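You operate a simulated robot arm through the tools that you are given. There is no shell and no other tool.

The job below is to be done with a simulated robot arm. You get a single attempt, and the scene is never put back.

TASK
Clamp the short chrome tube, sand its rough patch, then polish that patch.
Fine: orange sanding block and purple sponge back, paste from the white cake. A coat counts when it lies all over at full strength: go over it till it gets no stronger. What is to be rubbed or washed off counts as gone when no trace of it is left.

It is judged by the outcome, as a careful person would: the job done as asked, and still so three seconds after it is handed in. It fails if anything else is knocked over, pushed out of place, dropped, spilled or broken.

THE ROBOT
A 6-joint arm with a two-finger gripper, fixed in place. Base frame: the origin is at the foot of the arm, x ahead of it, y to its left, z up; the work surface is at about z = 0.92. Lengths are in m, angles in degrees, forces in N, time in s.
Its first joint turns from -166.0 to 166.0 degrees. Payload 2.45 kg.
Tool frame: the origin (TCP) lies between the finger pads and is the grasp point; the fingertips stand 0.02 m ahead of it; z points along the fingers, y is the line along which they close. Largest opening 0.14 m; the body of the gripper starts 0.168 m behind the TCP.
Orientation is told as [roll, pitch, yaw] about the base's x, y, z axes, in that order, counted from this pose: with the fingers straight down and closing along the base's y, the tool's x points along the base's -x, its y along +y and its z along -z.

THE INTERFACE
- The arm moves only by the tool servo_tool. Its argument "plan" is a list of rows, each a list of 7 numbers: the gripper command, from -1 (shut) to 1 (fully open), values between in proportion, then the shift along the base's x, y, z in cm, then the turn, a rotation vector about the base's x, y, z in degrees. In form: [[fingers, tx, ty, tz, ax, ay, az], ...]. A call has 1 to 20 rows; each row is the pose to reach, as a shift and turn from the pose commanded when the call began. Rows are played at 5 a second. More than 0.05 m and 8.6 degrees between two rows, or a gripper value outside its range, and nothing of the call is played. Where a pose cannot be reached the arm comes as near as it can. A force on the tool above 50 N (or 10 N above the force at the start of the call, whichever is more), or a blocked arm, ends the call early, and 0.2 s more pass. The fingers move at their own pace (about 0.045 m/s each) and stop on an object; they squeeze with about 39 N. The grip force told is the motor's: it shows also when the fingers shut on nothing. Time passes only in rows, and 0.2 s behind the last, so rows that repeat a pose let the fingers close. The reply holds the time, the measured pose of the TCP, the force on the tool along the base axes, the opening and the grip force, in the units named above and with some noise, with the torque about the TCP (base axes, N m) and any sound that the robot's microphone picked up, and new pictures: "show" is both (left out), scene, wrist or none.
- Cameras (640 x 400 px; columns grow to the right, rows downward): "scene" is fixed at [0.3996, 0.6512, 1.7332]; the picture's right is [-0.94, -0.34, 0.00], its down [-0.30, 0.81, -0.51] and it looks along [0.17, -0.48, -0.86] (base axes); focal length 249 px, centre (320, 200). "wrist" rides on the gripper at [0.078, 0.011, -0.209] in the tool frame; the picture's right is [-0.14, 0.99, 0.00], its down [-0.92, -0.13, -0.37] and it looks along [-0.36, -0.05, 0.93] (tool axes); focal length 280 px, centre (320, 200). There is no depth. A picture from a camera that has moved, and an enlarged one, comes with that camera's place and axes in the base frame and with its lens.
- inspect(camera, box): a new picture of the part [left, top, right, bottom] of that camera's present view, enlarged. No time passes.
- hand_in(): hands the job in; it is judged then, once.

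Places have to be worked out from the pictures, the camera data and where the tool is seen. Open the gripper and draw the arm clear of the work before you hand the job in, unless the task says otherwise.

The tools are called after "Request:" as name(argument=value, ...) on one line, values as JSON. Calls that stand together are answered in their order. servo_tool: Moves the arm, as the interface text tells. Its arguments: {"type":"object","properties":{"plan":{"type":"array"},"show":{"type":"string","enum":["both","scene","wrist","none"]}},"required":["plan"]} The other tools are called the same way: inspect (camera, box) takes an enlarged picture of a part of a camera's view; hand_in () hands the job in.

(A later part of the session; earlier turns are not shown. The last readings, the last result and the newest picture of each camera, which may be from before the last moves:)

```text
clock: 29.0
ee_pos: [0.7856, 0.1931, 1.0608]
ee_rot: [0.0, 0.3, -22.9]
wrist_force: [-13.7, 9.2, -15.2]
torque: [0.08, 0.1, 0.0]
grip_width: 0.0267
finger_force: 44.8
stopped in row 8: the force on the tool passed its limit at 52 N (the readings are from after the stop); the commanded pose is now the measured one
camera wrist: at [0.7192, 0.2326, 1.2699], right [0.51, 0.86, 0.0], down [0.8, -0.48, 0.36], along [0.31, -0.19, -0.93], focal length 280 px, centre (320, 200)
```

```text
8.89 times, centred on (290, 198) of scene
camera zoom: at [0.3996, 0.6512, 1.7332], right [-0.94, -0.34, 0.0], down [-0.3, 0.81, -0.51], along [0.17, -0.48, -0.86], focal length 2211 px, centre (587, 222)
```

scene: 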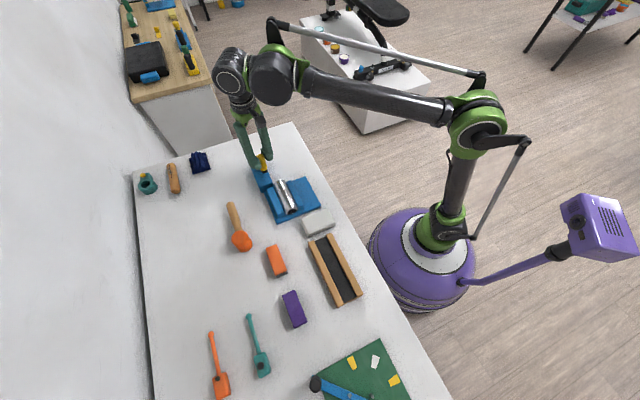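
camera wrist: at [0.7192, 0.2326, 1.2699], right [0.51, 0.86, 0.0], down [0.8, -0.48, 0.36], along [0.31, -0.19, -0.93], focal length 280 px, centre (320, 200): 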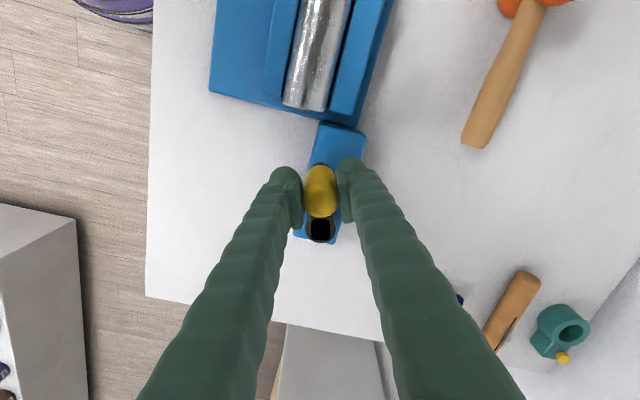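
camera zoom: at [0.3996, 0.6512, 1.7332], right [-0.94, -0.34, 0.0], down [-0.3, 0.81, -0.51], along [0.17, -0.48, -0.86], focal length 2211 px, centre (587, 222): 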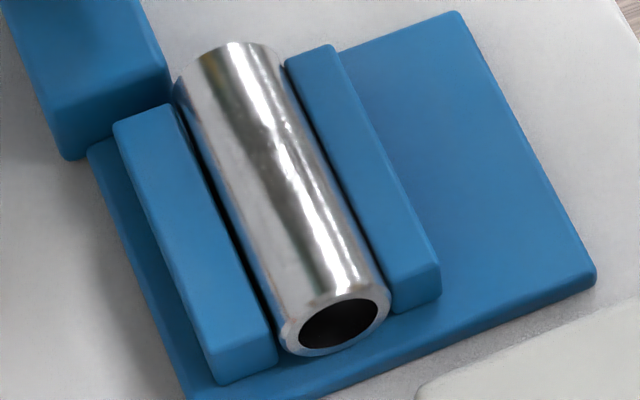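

The gap keeps closing (crank now ≈ -211°). The force peaks seem to depend on speed, so I go on more slowly, 3° per row on the fitted circle.

Request:
servo_tool(plan=[[-1, 0.15, 0.28, 0, 0, 0, -3], [-1, 0.34, 0.54, 0, 0, 0, -6], [-1, 0.54, 0.78, 0, 0, 0, -9], [-1, 0.75, 1.02, 0, 0, 0, -12], [-1, 0.98, 1.25, 0, 0, 0, -15], [-1, 1.21, 1.46, 0, 0, 0, -18], [-1, 1.46, 1.67, 0, 0, 0, -21], [-1, 1.72, 1.85, 0, 0, 0, -24], [-1, 1.98, 2.03, 0, 0, 0, -27], [-1, 2.26, 2.19, 0, 0, 0, -30], [-1, 2.54, 2.34, 0, 0, 0, -33], [-1, 2.84, 2.47, 0, 0, 0, -36], [-1, 3.13, 2.58, 0, 0, 0, -39], [-1, 3.44, 2.68, 0, 0, 0, -42], [-1, 3.74, 2.77, 0, 0, 0, -45]])

Request:
inspect(camera="scene", box=[270, 175, 310, 220])

```text
clock: 32.2
ee_pos: [0.8241, 0.2219, 1.0617]
ee_rot: [0.0, 0.3, -67.9]
wrist_force: [-20.5, 28.5, -6.9]
torque: [0.38, 0.22, -0.02]
grip_width: 0.0269
finger_force: 45.3
camera wrist: at [0.8042, 0.2969, 1.2701], right [0.97, 0.24, 0.0], down [0.23, -0.9, 0.37], along [0.09, -0.35, -0.93], focal length 280 px, centre (320, 200)
```

scene: 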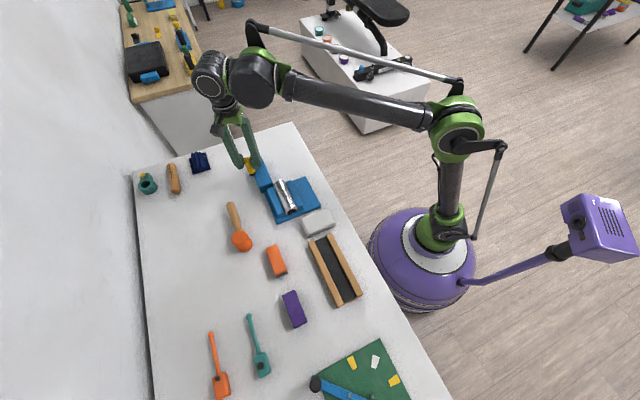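
wrist: 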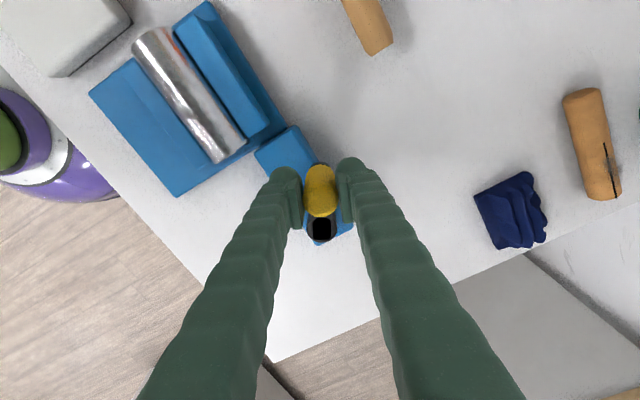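

```text
8.89 times, centred on (290, 198) of scene
camera zoom: at [0.3996, 0.6512, 1.7332], right [-0.94, -0.34, 0.0], down [-0.3, 0.81, -0.51], along [0.17, -0.48, -0.86], focal length 2211 px, centre (587, 222)
```

zoom: 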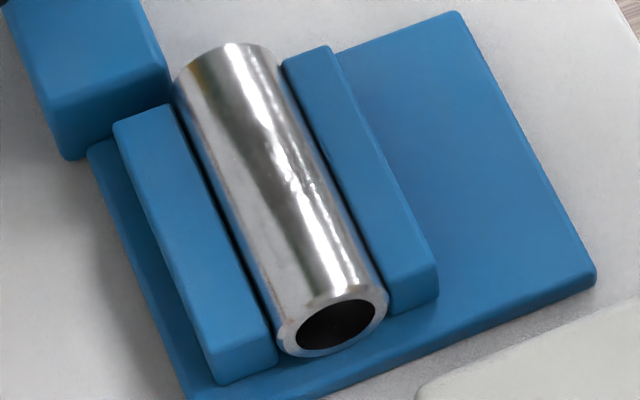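

The gap is almost gone and the crank begins to show some tangential resistance (~14 N); the rest is radial, so I refit to hub (0.839, 0.163), radius 6.2 cm and continue slowly.

Request:
servo_tool(plan=[[-1, 0.31, 0.2, 0, 0, 0, -3], [-1, 0.63, 0.25, 0, 0, 0, -6], [-1, 0.95, 0.29, 0, 0, 0, -9], [-1, 1.27, 0.31, 0, 0, 0, -12], [-1, 1.6, 0.31, 0, 0, 0, -15], [-1, 1.92, 0.3, 0, 0, 0, -18], [-1, 2.25, 0.26, 0, 0, 0, -21], [-1, 2.57, 0.22, 0, 0, 0, -24], [-1, 2.88, 0.15, 0, 0, 0, -27], [-1, 3.2, 0.07, 0, 0, 0, -30], [-1, 3.51, -0.03, 0, 0, 0, -33], [-1, 3.81, -0.14, 0, 0, 0, -36], [-1, 4.11, -0.27, 0, 0, 0, -39], [-1, 4.4, -0.42, 0, 0, 0, -42]])

Request:
inspect(camera="scene", box=[270, 175, 310, 220])

```text
clock: 35.2
ee_pos: [0.8671, 0.2163, 1.061]
ee_rot: [0.0, 0.0, -110.0]
wrist_force: [-17.8, 29.1, -7.5]
torque: [0.36, 0.15, -0.06]
grip_width: 0.0267
finger_force: 45.2
camera wrist: at [0.9039, 0.2859, 1.2703], right [0.88, -0.47, 0.0], down [-0.43, -0.82, 0.37], along [-0.17, -0.32, -0.93], focal length 280 px, centre (320, 200)
```

scene: 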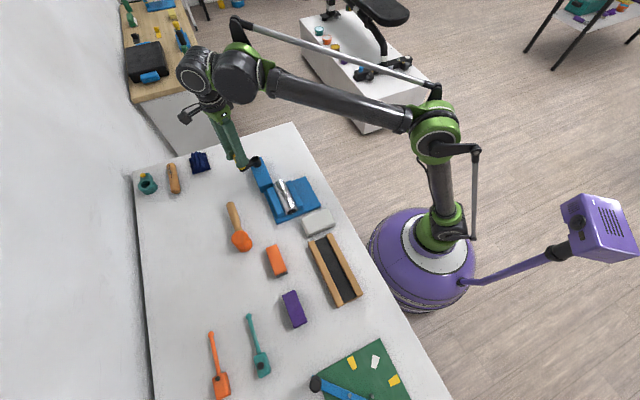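
wrist: 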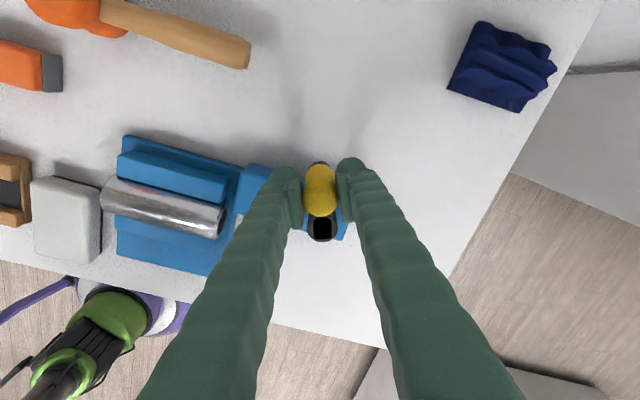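

```text
8.89 times, centred on (290, 198) of scene
camera zoom: at [0.3996, 0.6512, 1.7332], right [-0.94, -0.34, 0.0], down [-0.3, 0.81, -0.51], along [0.17, -0.48, -0.86], focal length 2211 px, centre (587, 222)
```

zoom: 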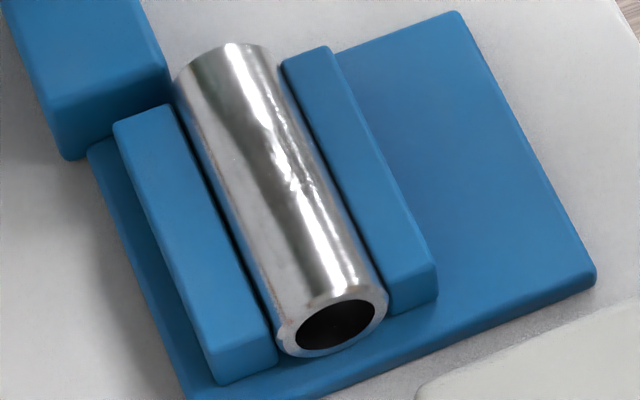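

The jaws have met the tube: the jaw hardly moves any more and tangential resistance is about 29 N. I tighten a little further until it blocks.

Request:
servo_tool(plan=[[-1, 0.19, -0.1, 0, 0, 0, -2], [-1, 0.37, -0.21, 0, 0, 0, -4], [-1, 0.56, -0.33, 0, 0, 0, -6], [-1, 0.73, -0.46, 0, 0, 0, -8], [-1, 0.91, -0.59, 0, 0, 0, -10], [-1, 1.07, -0.72, 0, 0, 0, -12], [-1, 1.24, -0.87, 0, 0, 0, -14]])

Request:
inspect(camera="scene", box=[270, 175, 310, 220])

```text
clock: 36.8
ee_pos: [0.8804, 0.2093, 1.0605]
ee_rot: [0.0, 0.2, -124.0]
wrist_force: [-15.9, 34.0, -8.5]
torque: [0.35, 0.16, -0.08]
grip_width: 0.0267
finger_force: 45.3
camera wrist: at [0.9329, 0.2663, 1.2703], right [0.74, -0.67, 0.0], down [-0.62, -0.69, 0.37], along [-0.24, -0.27, -0.93], focal length 280 px, centre (320, 200)
```

scene: 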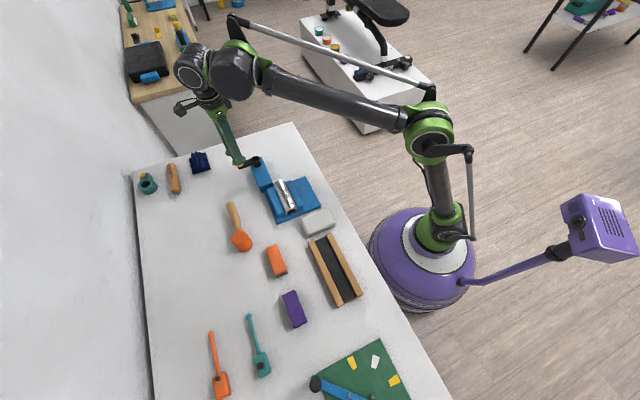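
wrist: 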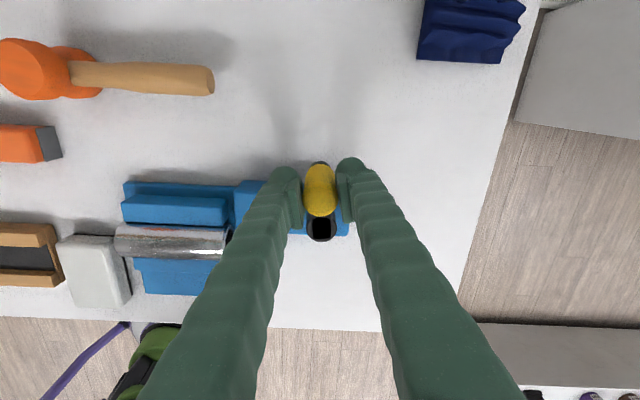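

```text
8.89 times, centred on (290, 198) of scene
camera zoom: at [0.3996, 0.6512, 1.7332], right [-0.94, -0.34, 0.0], down [-0.3, 0.81, -0.51], along [0.17, -0.48, -0.86], focal length 2211 px, centre (587, 222)
```

zoom: 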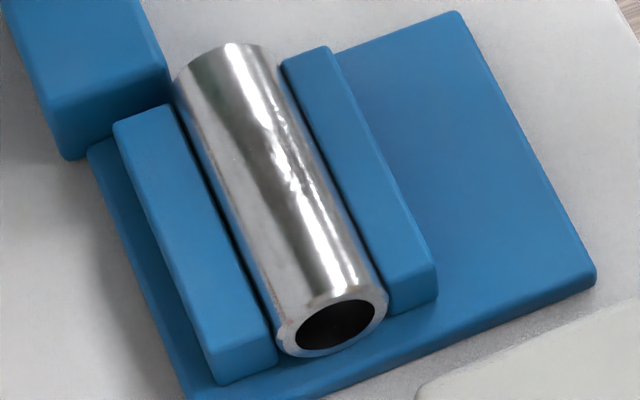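

Resistance is growing slowly (about 35 N tangential). I have ~35° of wrist turn left in this grip, so I tighten further.

Request:
servo_tool(plan=[[-1, 0.23, -0.22, 0, 0, 0, -3], [-1, 0.46, -0.46, 0, 0, 0, -6], [-1, 0.67, -0.7, 0, 0, 0, -9], [-1, 0.87, -0.96, 0, 0, 0, -12], [-1, 1.05, -1.23, 0, 0, 0, -15], [-1, 1.22, -1.51, 0, 0, 0, -18], [-1, 1.37, -1.79, 0, 0, 0, -21], [-1, 1.51, -2.08, 0, 0, 0, -24], [-1, 1.64, -2.38, 0, 0, 0, -27], [-1, 1.75, -2.69, 0, 0, 0, -30]])

Request:
inspect(camera="scene", box=[270, 175, 310, 220])

```text
clock: 37.9
ee_pos: [0.8871, 0.2012, 1.0615]
ee_rot: [-0.2, 0.3, -136.8]
wrist_force: [-22.0, 30.3, -7.7]
torque: [0.27, 0.7, -0.07]
grip_width: 0.0268
finger_force: 45.1
stopped in row 5: the force on the tool passed its limit at 51 N (the readings are from after the stop); the commanded pose is now the measured one
camera wrist: at [0.9519, 0.2449, 1.2704], right [0.58, -0.82, 0.0], down [-0.76, -0.54, 0.36], along [-0.3, -0.21, -0.93], focal length 280 px, centre (320, 200)
```

scene: 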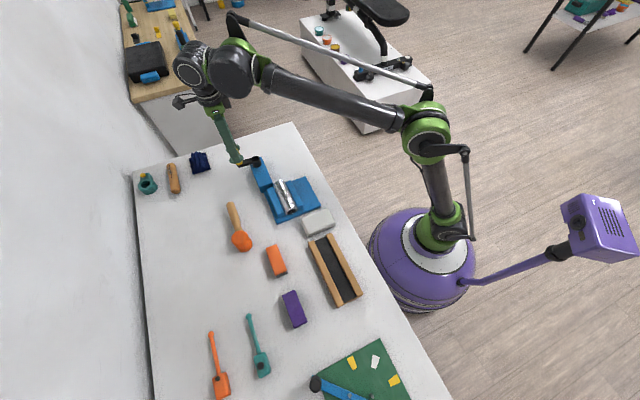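
wrist: 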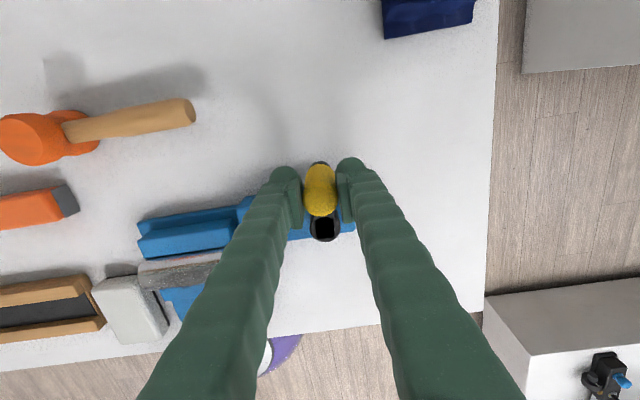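

```text
8.89 times, centred on (290, 198) of scene
camera zoom: at [0.3996, 0.6512, 1.7332], right [-0.94, -0.34, 0.0], down [-0.3, 0.81, -0.51], along [0.17, -0.48, -0.86], focal length 2211 px, centre (587, 222)
```

zoom: 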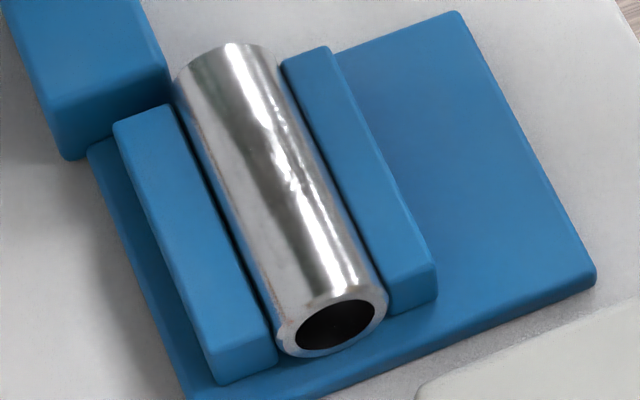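

The tightening reached the 50 N limit with the jaw not moving any more, so the tube is clamped. I let go, rise, and check that crank and jaw stay put.

Request:
servo_tool(plan=[[-0.4, 0, 0, 0, 0, 0, 0], [0, 0, 0, 0, 0, 0, 0], [0, 0, 0, 0, 0, 0, 0], [0, 0, 0, 4, 0, 0, 0], [0, 0, 0, 8, 0, 0, 0], [0, 0, 0, 12, 0, 0, 0], [0, 0, 0, 12, 0, 0, 0]])

Request:
inspect(camera="scene", box=[225, 130, 325, 225])

```text
clock: 39.5
ee_pos: [0.8884, 0.1974, 1.1808]
ee_rot: [0.0, 0.3, -136.9]
wrist_force: [0.4, 0.1, 0.2]
torque: [0.0, -0.01, 0.0]
grip_width: 0.07
finger_force: 0.1
camera wrist: at [0.9525, 0.2412, 1.3894], right [0.58, -0.82, 0.0], down [-0.76, -0.54, 0.36], along [-0.3, -0.21, -0.93], focal length 280 px, centre (320, 200)
```

scene: 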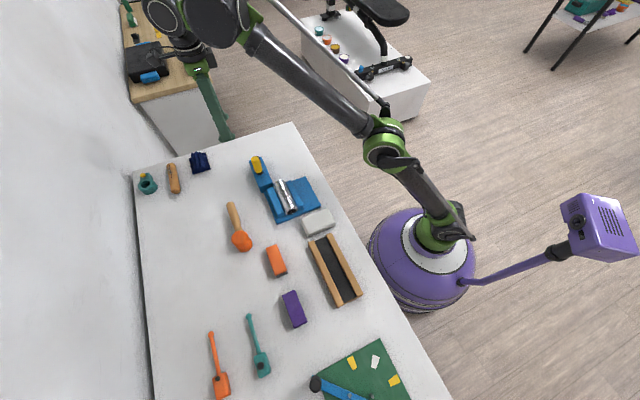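
wrist: 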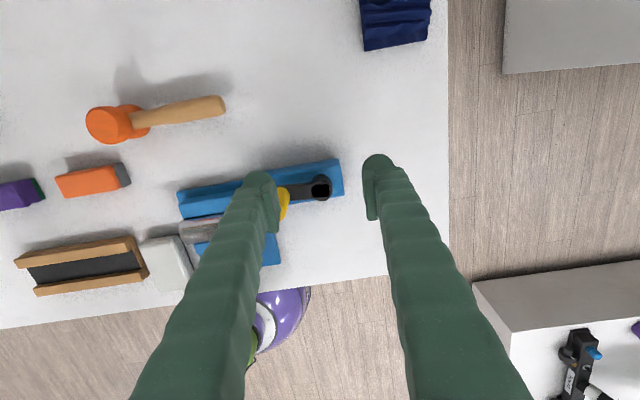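

```text
4.21 times, centred on (275, 178) of scene
camera zoom: at [0.3996, 0.6512, 1.7332], right [-0.94, -0.34, 0.0], down [-0.3, 0.81, -0.51], along [0.17, -0.48, -0.86], focal length 1047 px, centre (510, 295)
```

zoom: 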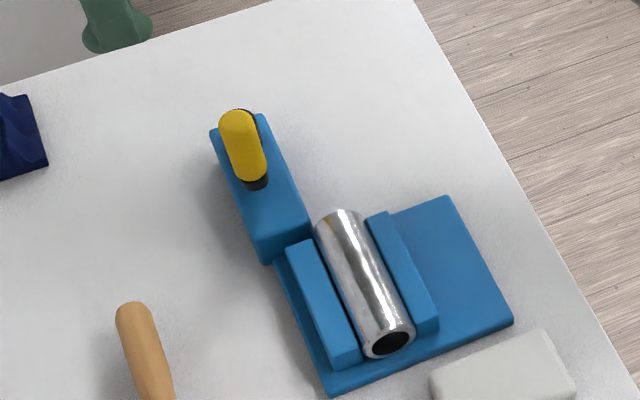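

The crank sprang back when released (the handle now lies over the box, about 70–80° back). I check whether the jaw loosened.

Request:
inspect(camera="scene", box=[270, 175, 310, 220])

Request:
inspect(camera="scene", box=[235, 140, 295, 190])

Request:
inspect(camera="wrist", box=[160, 140, 360, 280])

```text
8.89 times, centred on (290, 198) of scene
camera zoom: at [0.3996, 0.6512, 1.7332], right [-0.94, -0.34, 0.0], down [-0.3, 0.81, -0.51], along [0.17, -0.48, -0.86], focal length 2211 px, centre (587, 222)
```

zoom: 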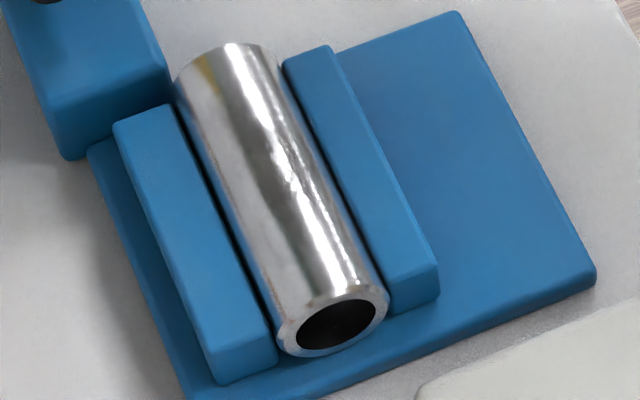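

```text
8.00 times, centred on (265, 165) of scene
camera zoom: at [0.3996, 0.6512, 1.7332], right [-0.94, -0.34, 0.0], down [-0.3, 0.81, -0.51], along [0.17, -0.48, -0.86], focal length 1990 px, centre (760, 480)
```

zoom: 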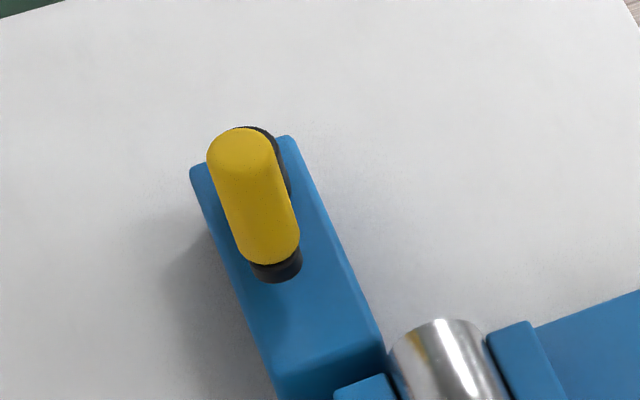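

```text
2.86 times, centred on (260, 210) of wrist
camera zoom: at [0.9525, 0.2412, 1.3894], right [0.58, -0.82, 0.0], down [-0.76, -0.54, 0.36], along [-0.3, -0.21, -0.93], focal length 801 px, centre (491, 171)
```

zoom: 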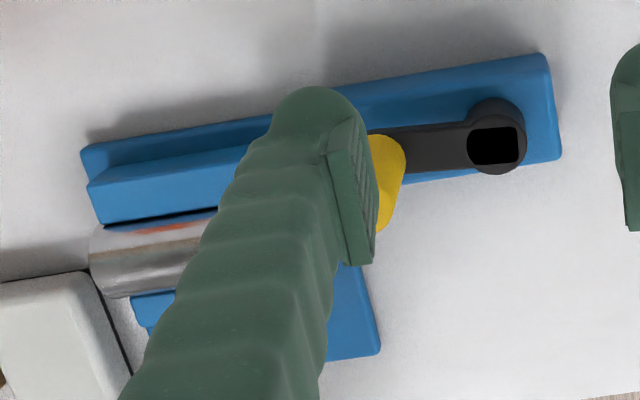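

The jaw stayed within about a millimetre, but the crank unwound elastically to about 136°, so little preload may be left. I'll regrip it there, retighten and this time unwind slowly under control to leave as much clamping as the crank holds by itself. First I move above the handle and turn the gripper.

Request:
servo_tool(plan=[[0, -1, 0.1, 0, 0, 0, 8], [0, -2, 0.2, 0, 0, 0, 16], [0, -3, 0.3, 0, 0, 0, 24], [0, -4, 0.4, 0, 0, 0, 32], [0, -5, 0.5, 0, 0, 0, 40], [0, -6, 0.6, 0, 0, 0, 48], [0, -7, 0.7, 0, 0, 0, 56], [0, -8, 0.8, 0, 0, 0, 64], [0, -9, 0.9, 0, 0, 0, 72], [0, -9.4, 0.9, 0, 0, 0, 80], [0, -9.4, 0.9, 0, 0, 0, 88], [0, -9.4, 0.9, 0, 0, 0, 96], [0, -9.4, 0.9, 0, 0, 0, 96]])

Request:
inspect(camera="wrist", box=[230, 50, 430, 250])

```text
clock: 42.3
ee_pos: [0.795, 0.2058, 1.1803]
ee_rot: [-0.1, 0.3, -40.8]
wrist_force: [0.7, 0.0, 0.1]
torque: [-0.04, -0.02, -0.02]
grip_width: 0.0701
finger_force: 0.0
camera wrist: at [0.7446, 0.2635, 1.3898], right [0.75, 0.66, 0.0], down [0.62, -0.7, 0.36], along [0.24, -0.27, -0.93], focal length 280 px, centre (320, 200)
```

scene: 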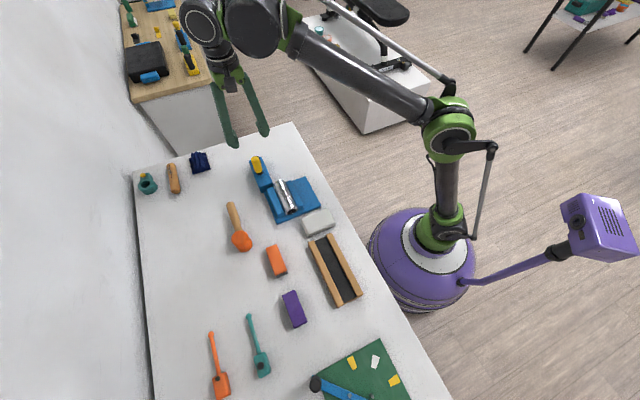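
wrist: 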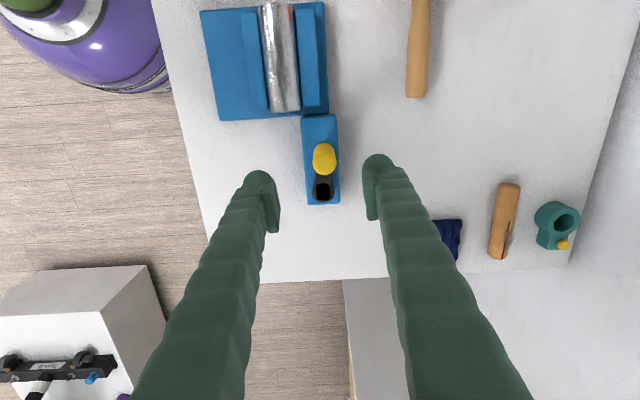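

```text
2.00 times, centred on (330, 150) of wrist
camera zoom: at [0.7446, 0.2635, 1.3898], right [0.75, 0.66, 0.0], down [0.62, -0.7, 0.36], along [0.24, -0.27, -0.93], focal length 561 px, centre (300, 300)
```

zoom: 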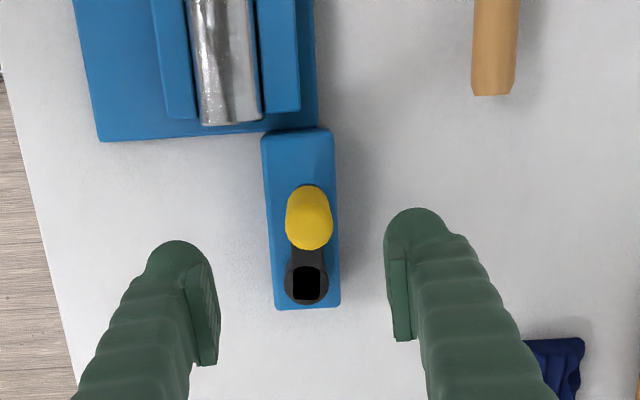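

The crank sits at about 132°. I descend and grip the handle, then read the force at rest.

Request:
servo_tool(plan=[[0, 0.4, 0.2, -4, 0, 0, 0], [0, 0.4, 0.2, -8, 0, 0, 0], [0, 0.4, 0.2, -11.8, 0, 0, 0], [-0.5, 0.4, 0.2, -11.8, 0, 0, 0], [-1, 0.4, 0.2, -11.8, 0, 0, 0], [-1, 0.4, 0.2, -11.8, 0, 0, 0], [-1, 0.4, 0.2, -11.8, 0, 0, 0], [-1, 0.4, 0.2, -11.8, 0, 0, 0]])

Request:
inspect(camera="scene", box=[270, 175, 310, 220])

```text
clock: 44.1
ee_pos: [0.7997, 0.2116, 1.062]
ee_rot: [-0.1, 0.2, -40.9]
wrist_force: [-0.8, -2.4, -7.0]
torque: [0.0, 0.03, -0.03]
grip_width: 0.0267
finger_force: 44.3
camera wrist: at [0.75, 0.2699, 1.271], right [0.75, 0.66, 0.0], down [0.61, -0.7, 0.36], along [0.24, -0.28, -0.93], focal length 280 px, centre (320, 200)
```

scene: 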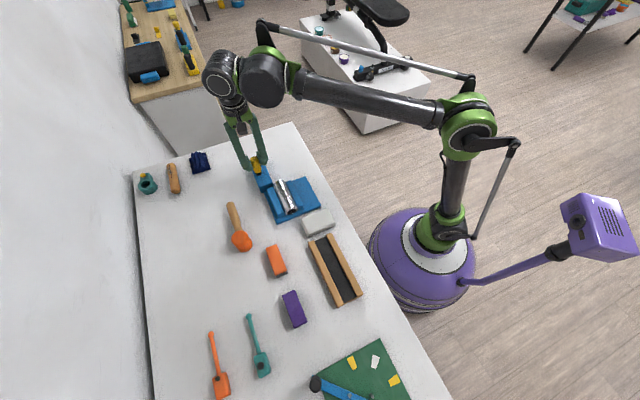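
wrist: 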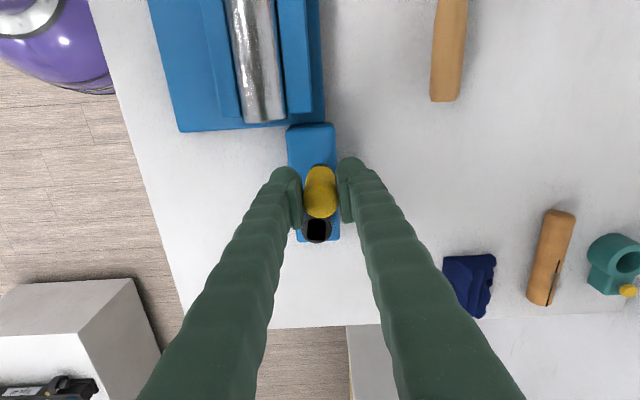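

```text
8.89 times, centred on (290, 198) of scene
camera zoom: at [0.3996, 0.6512, 1.7332], right [-0.94, -0.34, 0.0], down [-0.3, 0.81, -0.51], along [0.17, -0.48, -0.86], focal length 2211 px, centre (587, 222)
```

zoom: 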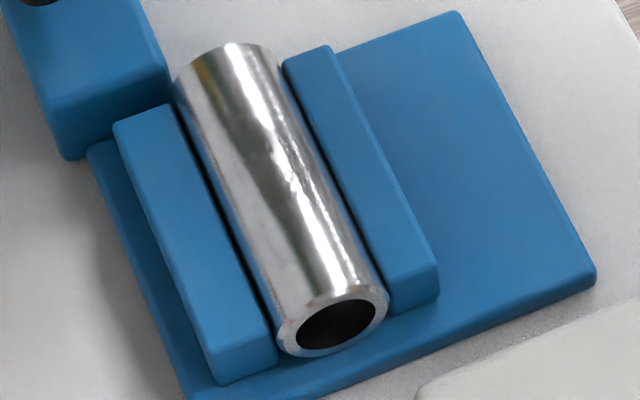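

At rest the handle carries no force, at about 129°. I turn 10° clockwise slowly and hold, to measure where resistance starts.

Request:
servo_tool(plan=[[-1, 0.22, 0.17, 0, 0, 0, -2.5], [-1, 0.44, 0.33, 0, 0, 0, -5], [-1, 0.67, 0.48, 0, 0, 0, -7.5], [-1, 0.91, 0.62, 0, 0, 0, -10], [-1, 0.91, 0.62, 0, 0, 0, -10], [-1, 0.91, 0.62, 0, 0, 0, -10], [-1, 0.91, 0.62, 0, 0, 0, -10]], show="none")

Request:
servo_tool(plan=[[-1, 0.25, 0.13, 0, 0, 0, -2.5], [-1, 0.5, 0.25, 0, 0, 0, -5], [-1, 0.75, 0.36, 0, 0, 0, -7.5], [-1, 1.01, 0.46, 0, 0, 0, -10], [-1, 1.01, 0.46, 0, 0, 0, -10], [-1, 1.01, 0.46, 0, 0, 0, -10], [-1, 1.01, 0.46, 0, 0, 0, -10]], show="none")

Request:
inspect(camera="scene", box=[270, 175, 310, 220])

```text
clock: 45.7
ee_pos: [0.809, 0.2172, 1.0621]
ee_rot: [-0.1, 0.3, -51.0]
wrist_force: [-11.6, 4.3, -18.3]
torque: [0.16, 0.19, -0.05]
grip_width: 0.027
finger_force: 44.7
```

```text
clock: 46.5
ee_pos: [0.8158, 0.2203, 1.0624]
ee_rot: [-0.1, 0.5, -57.1]
wrist_force: [-13.8, 8.7, -25.1]
torque: [0.22, 0.18, 0.01]
grip_width: 0.0267
finger_force: 44.9
stopped in row 3: the force on the tool passed its limit at 52 N (the readings are from after the stop); the commanded pose is now the measured one
```

```text
8.89 times, centred on (290, 198) of scene
camera zoom: at [0.3996, 0.6512, 1.7332], right [-0.94, -0.34, 0.0], down [-0.3, 0.81, -0.51], along [0.17, -0.48, -0.86], focal length 2211 px, centre (587, 222)
```

zoom: 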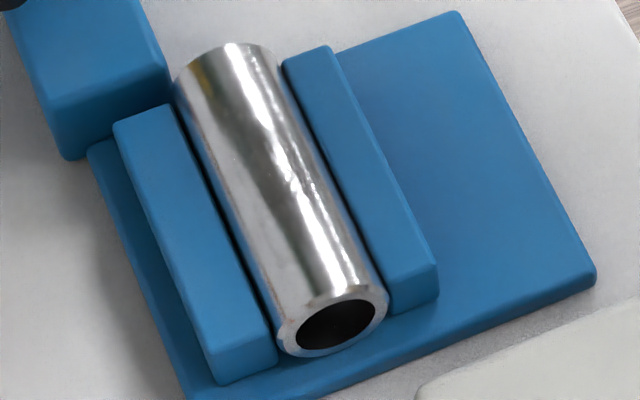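

Resistance begins near 129° and grows slowly, so the crank came to rest practically with no preload. I now tighten a bit more, then let the crank back slowly to find where it holds on its own.

Request:
servo_tool(plan=[[-1, -0.05, -0.03, 0, 0, 0, 0.5], [-1, -0.1, -0.05, 0, 0, 0, 1], [-1, -0.15, -0.08, 0, 0, 0, 1.5], [-1, -0.2, -0.1, 0, 0, 0, 2], [-1, -0.2, -0.1, 0, 0, 0, 2], [-1, -0.2, -0.1, 0, 0, 0, 2]], show="none")

Request:
servo_tool(plan=[[-1, -0.05, -0.03, 0, 0, 0, 0.5], [-1, -0.1, -0.05, 0, 0, 0, 1], [-1, -0.15, -0.08, 0, 0, 0, 1.5], [-1, -0.2, -0.1, 0, 0, 0, 2], [-1, -0.2, -0.1, 0, 0, 0, 2], [-1, -0.2, -0.1, 0, 0, 0, 2]], show="none")

```text
clock: 47.9
ee_pos: [0.8142, 0.2189, 1.062]
ee_rot: [-0.1, 0.3, -55.2]
wrist_force: [-18.0, 25.3, -37.0]
torque: [0.4, 0.28, -0.02]
grip_width: 0.0269
finger_force: 44.7
```

```text
clock: 49.3
ee_pos: [0.8101, 0.2185, 1.0626]
ee_rot: [-0.1, 0.3, -53.3]
wrist_force: [-17.6, 24.3, -21.8]
torque: [0.31, 0.21, 0.0]
grip_width: 0.0268
finger_force: 44.9
```

Tangential load is now only about 4 N; the remaining force is radial and vertical grip strain. I open the fingers in tiny steps and look at where the crank rests.

Request:
servo_tool(plan=[[-0.6, 0, 0, 0, 0, 0, 0], [-0.58, 0, 0, 0, 0, 0, 0], [-0.56, 0, 0, 0, 0, 0, 0], [-0.53, 0, 0, 0, 0, 0, 0], [-0.5, 0, 0, 0, 0, 0, 0], [-0.45, 0, 0, 0, 0, 0, 0], [-0.4, 0, 0, 0, 0, 0, 0], [-0.35, 0, 0, 0, 0, 0, 0], [-0.3, 0, 0, 0, 0, 0, 0]])

Request:
inspect(camera="wrist", box=[220, 100, 420, 260])

```text
clock: 51.3
ee_pos: [0.8123, 0.2166, 1.0636]
ee_rot: [-0.1, 0.4, -53.2]
wrist_force: [0.5, 0.8, 0.9]
torque: [-0.01, -0.03, -0.01]
grip_width: 0.0492
finger_force: 0.0
camera wrist: at [0.7736, 0.2837, 1.2719], right [0.88, 0.48, 0.0], down [0.45, -0.82, 0.36], along [0.17, -0.32, -0.93], focal length 280 px, centre (320, 200)
```

scene: 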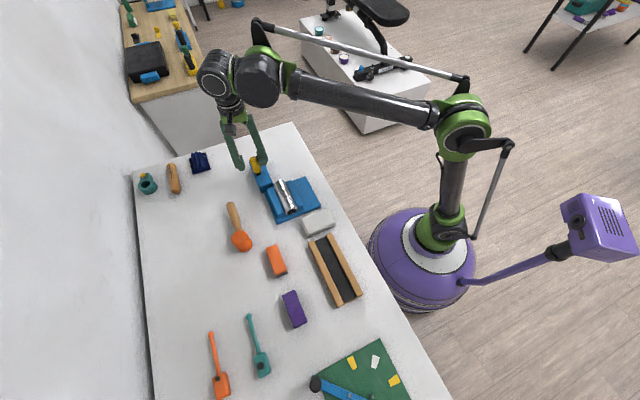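
wrist: 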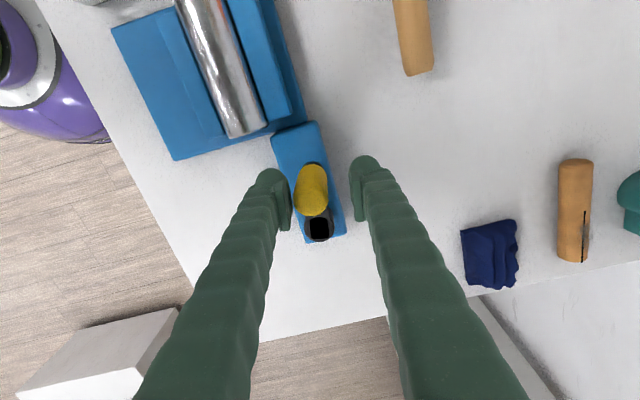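

```text
2.50 times, centred on (320, 180) of wrist
camera zoom: at [0.7736, 0.2837, 1.2719], right [0.88, 0.48, 0.0], down [0.45, -0.82, 0.36], along [0.17, -0.32, -0.93], focal length 701 px, centre (320, 250)
```

zoom: 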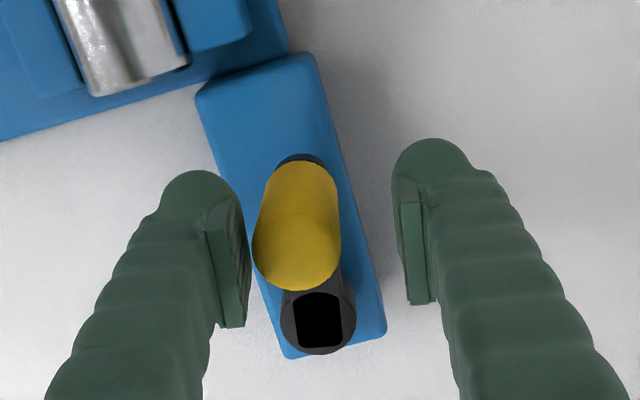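

The crank rests at about 124°, clear of both fingers, holding against the tube with some friction preload. I lift off without touching it and go to look at the orange sanding block near (0.605, 0.473), aligned at yaw -46°.

Request:
servo_tool(plan=[[0, 0, 0, 0, 0, 0, 0], [0, 0, 0, 0, 0, 0, 0], [0, 0, 0, 4.5, 0, 0, 0], [0, 0, 0, 9, 0, 0, 0], [0, 0, 0, 13, 0, 0, 0], [0.2, -2.8, 3.5, 13, 0, 0, 2], [0.4, -5.7, 7.2, 13, 0, 0, 4], [0.6, -8.5, 10.7, 13, 0, 0, 6], [0.6, -11.3, 14.3, 13, 0, 0, 7], [0.6, -14.1, 17.8, 13, 0, 0, 7], [0.6, -17, 21.5, 13, 0, 0, 7], [0.6, -19.8, 25, 12, 0, 0, 7], [0.6, -22.6, 28.6, 10, 0, 0, 7], [0.6, -25.5, 32.2, 9, 0, 0, 7], [0.6, -25.5, 32.2, 9, 0, 0, 7]])

Request:
inspect(camera="scene", box=[225, 130, 325, 225])

Request:
inspect(camera="scene", box=[270, 175, 310, 220])

```text
clock: 54.5
ee_pos: [0.5585, 0.5373, 1.1519]
ee_rot: [-0.1, 0.4, -46.2]
wrist_force: [-0.2, -0.4, 0.2]
torque: [0.01, -0.02, 0.04]
grip_width: 0.1119
finger_force: 0.1
camera wrist: at [0.514, 0.6002, 1.3608], right [0.81, 0.59, 0.0], down [0.55, -0.75, 0.36], along [0.21, -0.29, -0.93], focal length 280 px, centre (320, 200)
```

scene: 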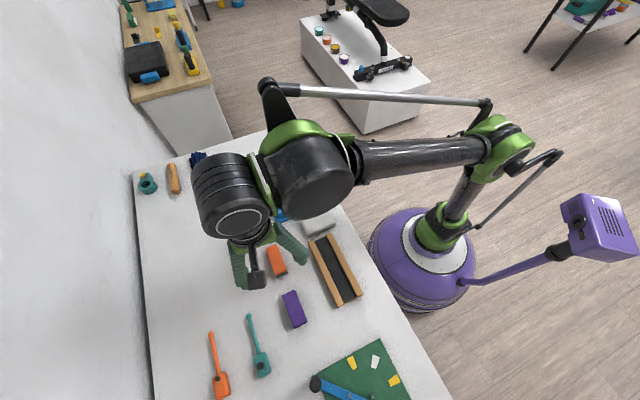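
wrist: 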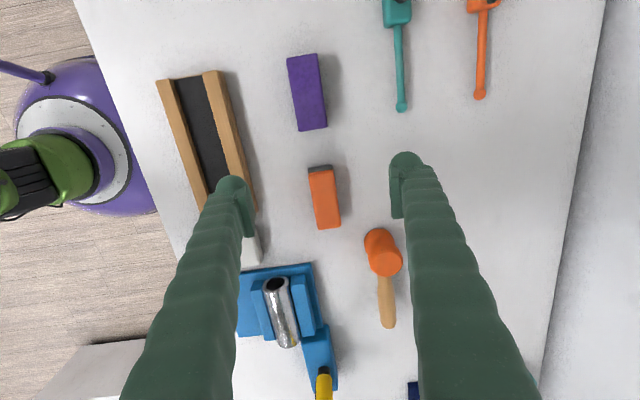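

```text
4.21 times, centred on (275, 178) of scene
camera zoom: at [0.3996, 0.6512, 1.7332], right [-0.94, -0.34, 0.0], down [-0.3, 0.81, -0.51], along [0.17, -0.48, -0.86], focal length 1047 px, centre (510, 295)
```

zoom: 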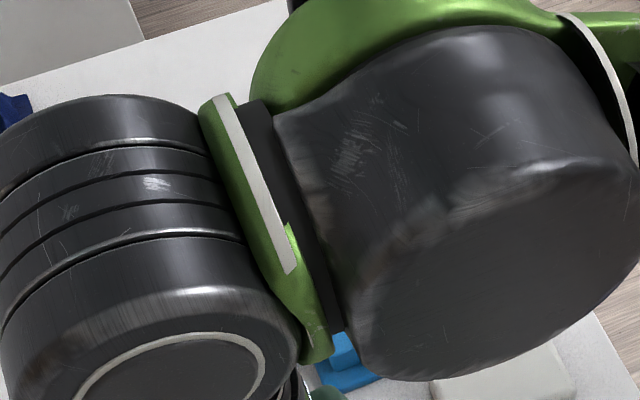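

```text
8.89 times, centred on (290, 198) of scene
camera zoom: at [0.3996, 0.6512, 1.7332], right [-0.94, -0.34, 0.0], down [-0.3, 0.81, -0.51], along [0.17, -0.48, -0.86], focal length 2211 px, centre (587, 222)
```

zoom: 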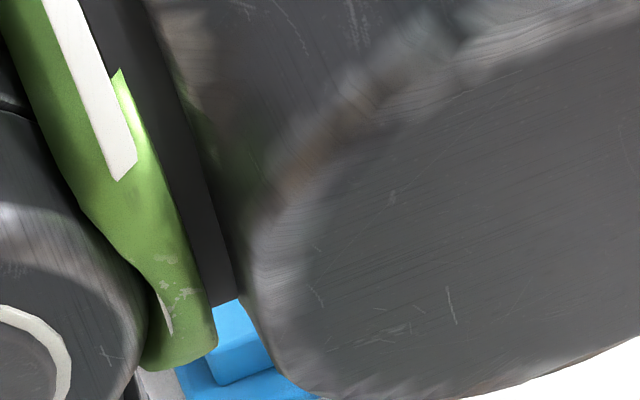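

Now I zoom in on the sanding block, the tube and the other tools from this wrist view.

Request:
inspect(camera="wrist", box=[280, 140, 380, 250])

Request:
inspect(camera="wrist", box=[230, 250, 350, 380])

Request:
inspect(camera="wrist", box=[250, 30, 370, 150])

```text
3.64 times, centred on (330, 195) of wrist
camera zoom: at [0.514, 0.6002, 1.3608], right [0.81, 0.59, 0.0], down [0.55, -0.75, 0.36], along [0.21, -0.29, -0.93], focal length 1020 px, centre (284, 218)
```

zoom: 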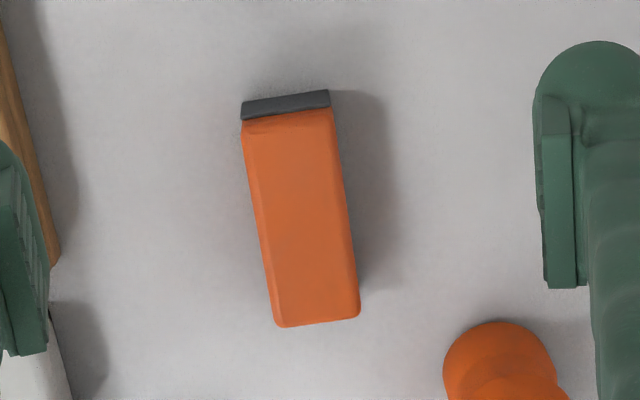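

```text
3.08 times, centred on (290, 315) of wrist
camera zoom: at [0.514, 0.6002, 1.3608], right [0.81, 0.59, 0.0], down [0.55, -0.75, 0.36], along [0.21, -0.29, -0.93], focal length 863 px, centre (412, -154)
```

zoom: 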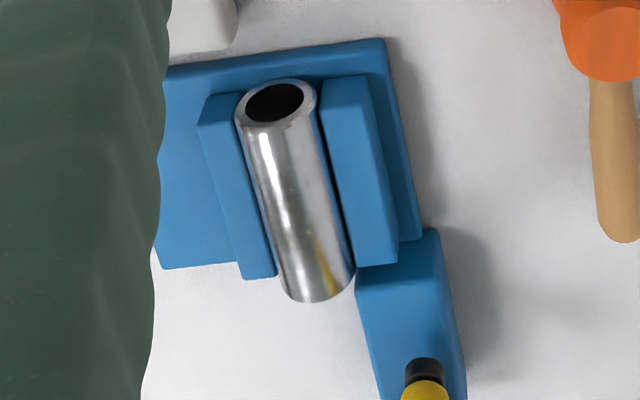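

```text
3.33 times, centred on (310, 90) of wrist
camera zoom: at [0.514, 0.6002, 1.3608], right [0.81, 0.59, 0.0], down [0.55, -0.75, 0.36], along [0.21, -0.29, -0.93], focal length 935 px, centre (353, 567)
```

zoom: 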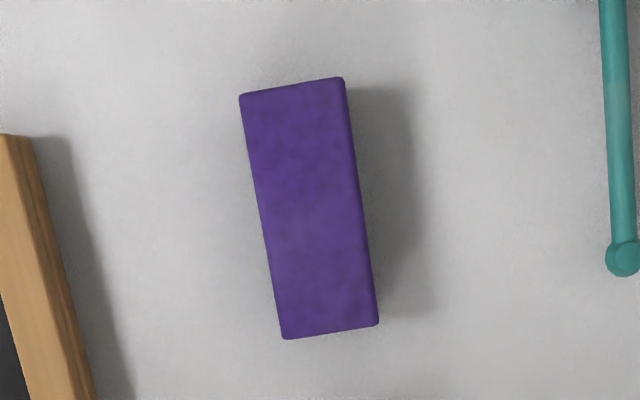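

The block's centre is at about (0.612, 0.478), long axis about -46°, roughly 9 × 3.6 cm and 3.5–4 cm tall with the grey grit underneath. I move over it with a 6 cm opening and stop above for a check.

Request:
servo_tool(plan=[[-0.1, 1.4, -1.5, -3, 0, 0, 0], [-0.1, 2.7, -3, -6, 0, 0, 0], [-0.1, 4, -4.5, -9, 0, 0, 0], [-0.1, 5.35, -5.93, -12, 0, 0, 0], [-0.1, 5.35, -5.93, -14, 0, 0, 0], [-0.1, 5.35, -5.93, -14, 0, 0, 0]])

Request:
inspect(camera="wrist", box=[220, 80, 420, 300])

```text
clock: 55.9
ee_pos: [0.6091, 0.4789, 1.0141]
ee_rot: [-0.1, 0.4, -46.1]
wrist_force: [0.1, 0.3, 1.1]
torque: [-0.02, -0.01, 0.01]
grip_width: 0.0629
finger_force: 0.1
camera wrist: at [0.5637, 0.5423, 1.2231], right [0.81, 0.59, 0.0], down [0.55, -0.75, 0.36], along [0.21, -0.29, -0.93], focal length 280 px, centre (320, 200)
```

scene: 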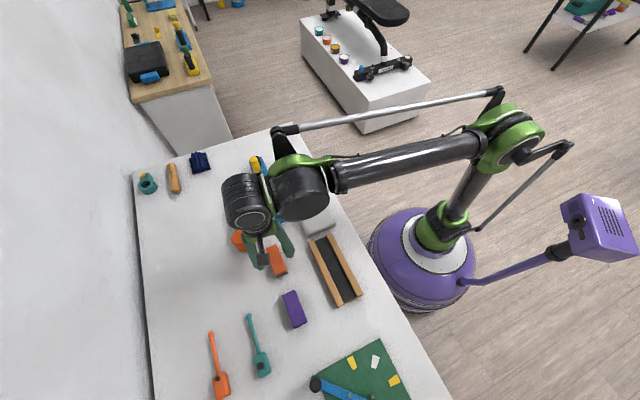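
wrist: 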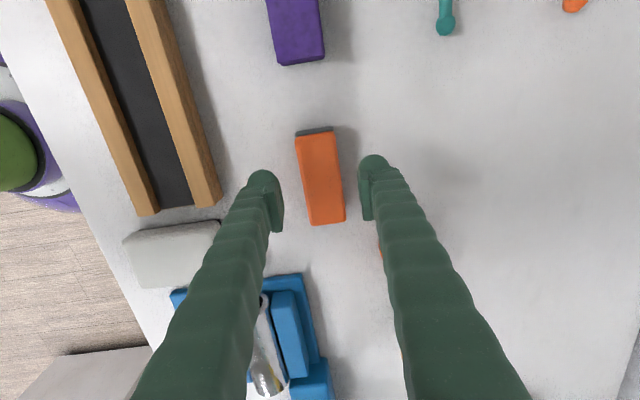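

```text
1.82 times, centred on (320, 190) of wrist
camera zoom: at [0.5637, 0.5423, 1.2231], right [0.81, 0.59, 0.0], down [0.55, -0.75, 0.36], along [0.21, -0.29, -0.93], focal length 510 px, centre (320, 218)
```

zoom: 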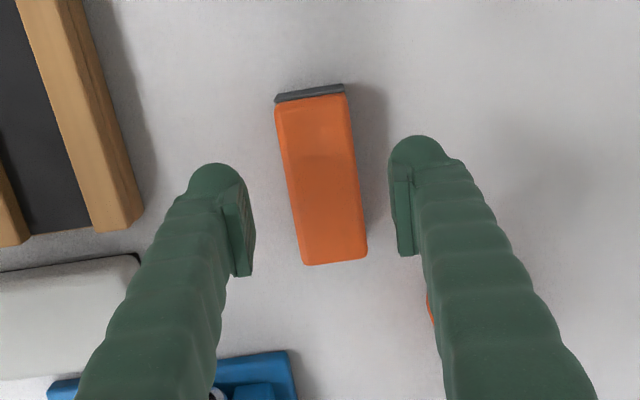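

The block is centred between the fingers within 2–3 mm. I descend to z ≈ 0.957 and close on it.

Request:
servo_tool(plan=[[-0.1, 0.25, 0.03, -2, 0, 0, 0], [-0.1, 0.25, 0.03, -4, 0, 0, 0], [-0.1, 0.25, 0.03, -5.6, 0, 0, 0], [-0.1, 0.25, 0.03, -5.6, 0, 0, 0], [-1, 0.25, 0.03, -5.6, 0, 0, 0], [-1, 0.25, 0.03, -5.6, 0, 0, 0], [-1, 0.25, 0.03, -5.6, 0, 0, 0], [-1, 0.25, 0.03, -5.6, 0, 0, 0]], show="wrist")

```text
clock: 57.7
ee_pos: [0.611, 0.4782, 0.9568]
ee_rot: [-0.1, 0.4, -46.1]
wrist_force: [0.4, 0.5, 0.0]
torque: [0.03, 0.04, -0.02]
grip_width: 0.0385
finger_force: 38.8
camera wrist: at [0.5661, 0.5414, 1.1657], right [0.81, 0.59, 0.0], down [0.55, -0.75, 0.36], along [0.21, -0.29, -0.93], focal length 280 px, centre (320, 200)
```

wrist: 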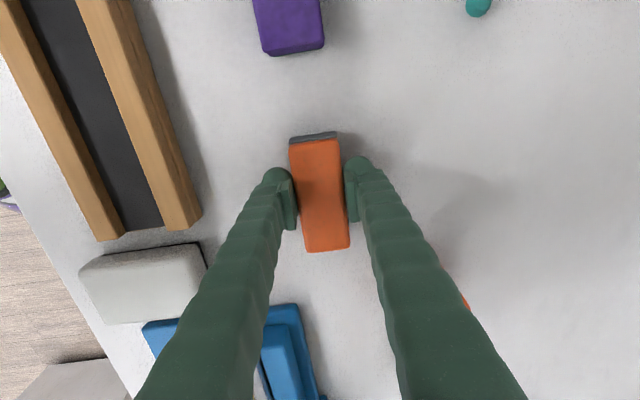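

I hold the sanding block (38 mm wide; its home grip pose is (0.611, 0.478, 0.957), yaw -46°). I lift it and move beyond the tube so that the wrist camera sees the tube past the block.

Request:
servo_tool(plan=[[-1, 0, 0, 4, 0, 0, 0], [-1, 0, 0, 8, 0, 0, 0], [-1, 0, 0, 12, 0, 0, 0], [-1, 0, 0, 16, 0, 0, 0], [-1, 0, 0, 20, 0, 0, 0], [-1, 1.6, -4, 20, 0, 0, 0], [-1, 3.2, -8, 20, 0, 0, 0], [-1, 4.8, -12, 20, 0, 0, 0], [-1, 6.4, -16, 20, 0, 0, 0], [-1, 8, -20, 20, 0, 0, 0], [-1, 9.6, -24, 20, 0, 0, 0], [-1, 11.2, -28, 20, 0, 0, 0], [-1, 11.2, -28, 20, 0, 0, 0]])

Request:
inspect(camera="wrist", box=[220, 0, 420, 220])

Request:
inspect(camera="scene", box=[225, 130, 325, 225])

```text
clock: 60.5
ee_pos: [0.726, 0.1991, 1.1583]
ee_rot: [-0.1, 0.4, -46.1]
wrist_force: [0.3, 0.8, -0.9]
torque: [0.03, -0.01, 0.0]
grip_width: 0.0385
finger_force: 39.1
camera wrist: at [0.6806, 0.2617, 1.3677], right [0.81, 0.59, 0.0], down [0.55, -0.75, 0.36], along [0.21, -0.29, -0.93], focal length 280 px, centre (320, 200)
```

scene: 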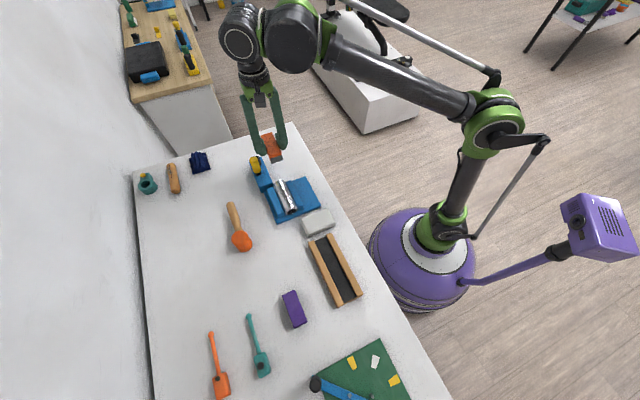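
wrist: 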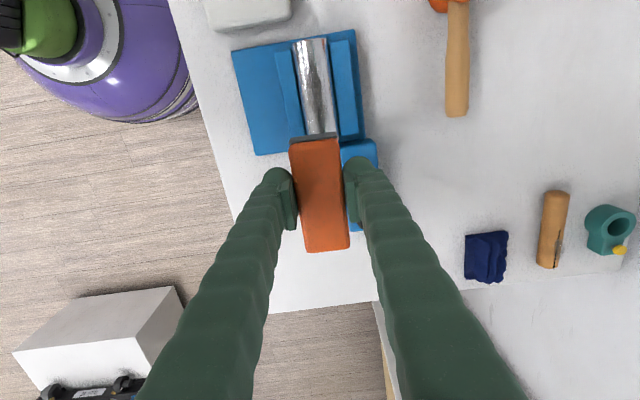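

```text
1.82 times, centred on (320, 110) of wrist
camera zoom: at [0.6806, 0.2617, 1.3677], right [0.81, 0.59, 0.0], down [0.55, -0.75, 0.36], along [0.21, -0.29, -0.93], focal length 510 px, centre (320, 364)
```

zoom: 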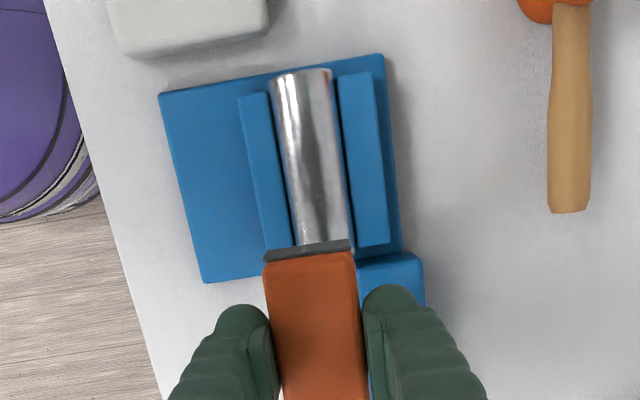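

```text
4.21 times, centred on (275, 178) of scene
camera zoom: at [0.3996, 0.6512, 1.7332], right [-0.94, -0.34, 0.0], down [-0.3, 0.81, -0.51], along [0.17, -0.48, -0.86], focal length 1047 px, centre (510, 295)
```

zoom: 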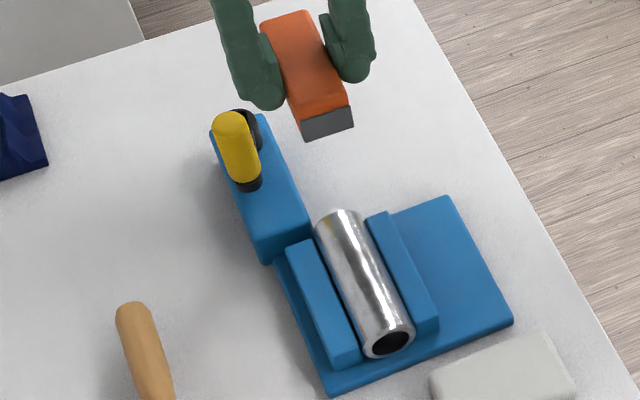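

I zoom in on the tube itself from both cameras to find the rough patch.

Request:
inspect(camera="wrist", box=[285, 30, 355, 140])

Request:
inspect(camera="scene", box=[272, 172, 304, 220])

```text
3.64 times, centred on (320, 85) of wrist
camera zoom: at [0.6806, 0.2617, 1.3677], right [0.81, 0.59, 0.0], down [0.55, -0.75, 0.36], along [0.21, -0.29, -0.93], focal length 1020 px, centre (320, 618)
```

zoom: 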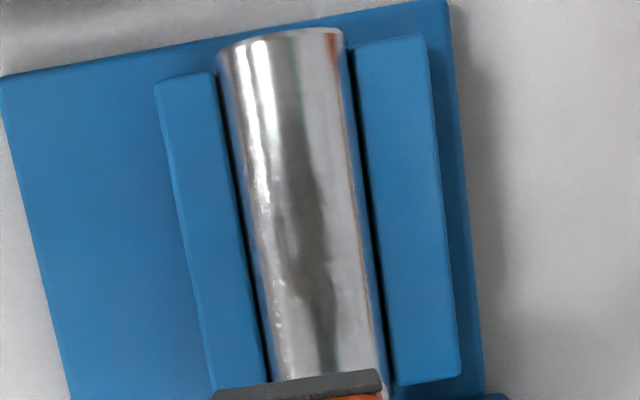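

```text
8.33 times, centred on (288, 196) of scene
camera zoom: at [0.3996, 0.6512, 1.7332], right [-0.94, -0.34, 0.0], down [-0.3, 0.81, -0.51], along [0.17, -0.48, -0.86], focal length 2073 px, centre (587, 233)
```

zoom: 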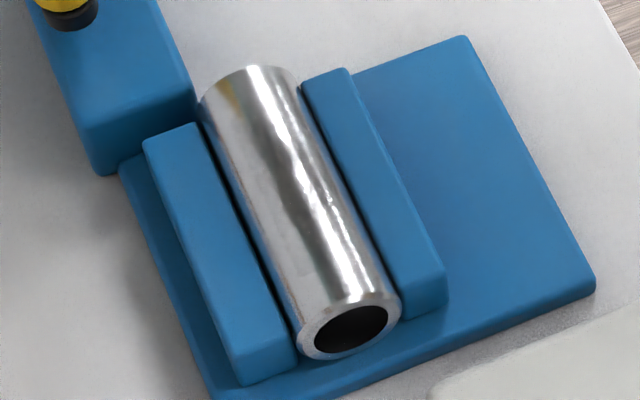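

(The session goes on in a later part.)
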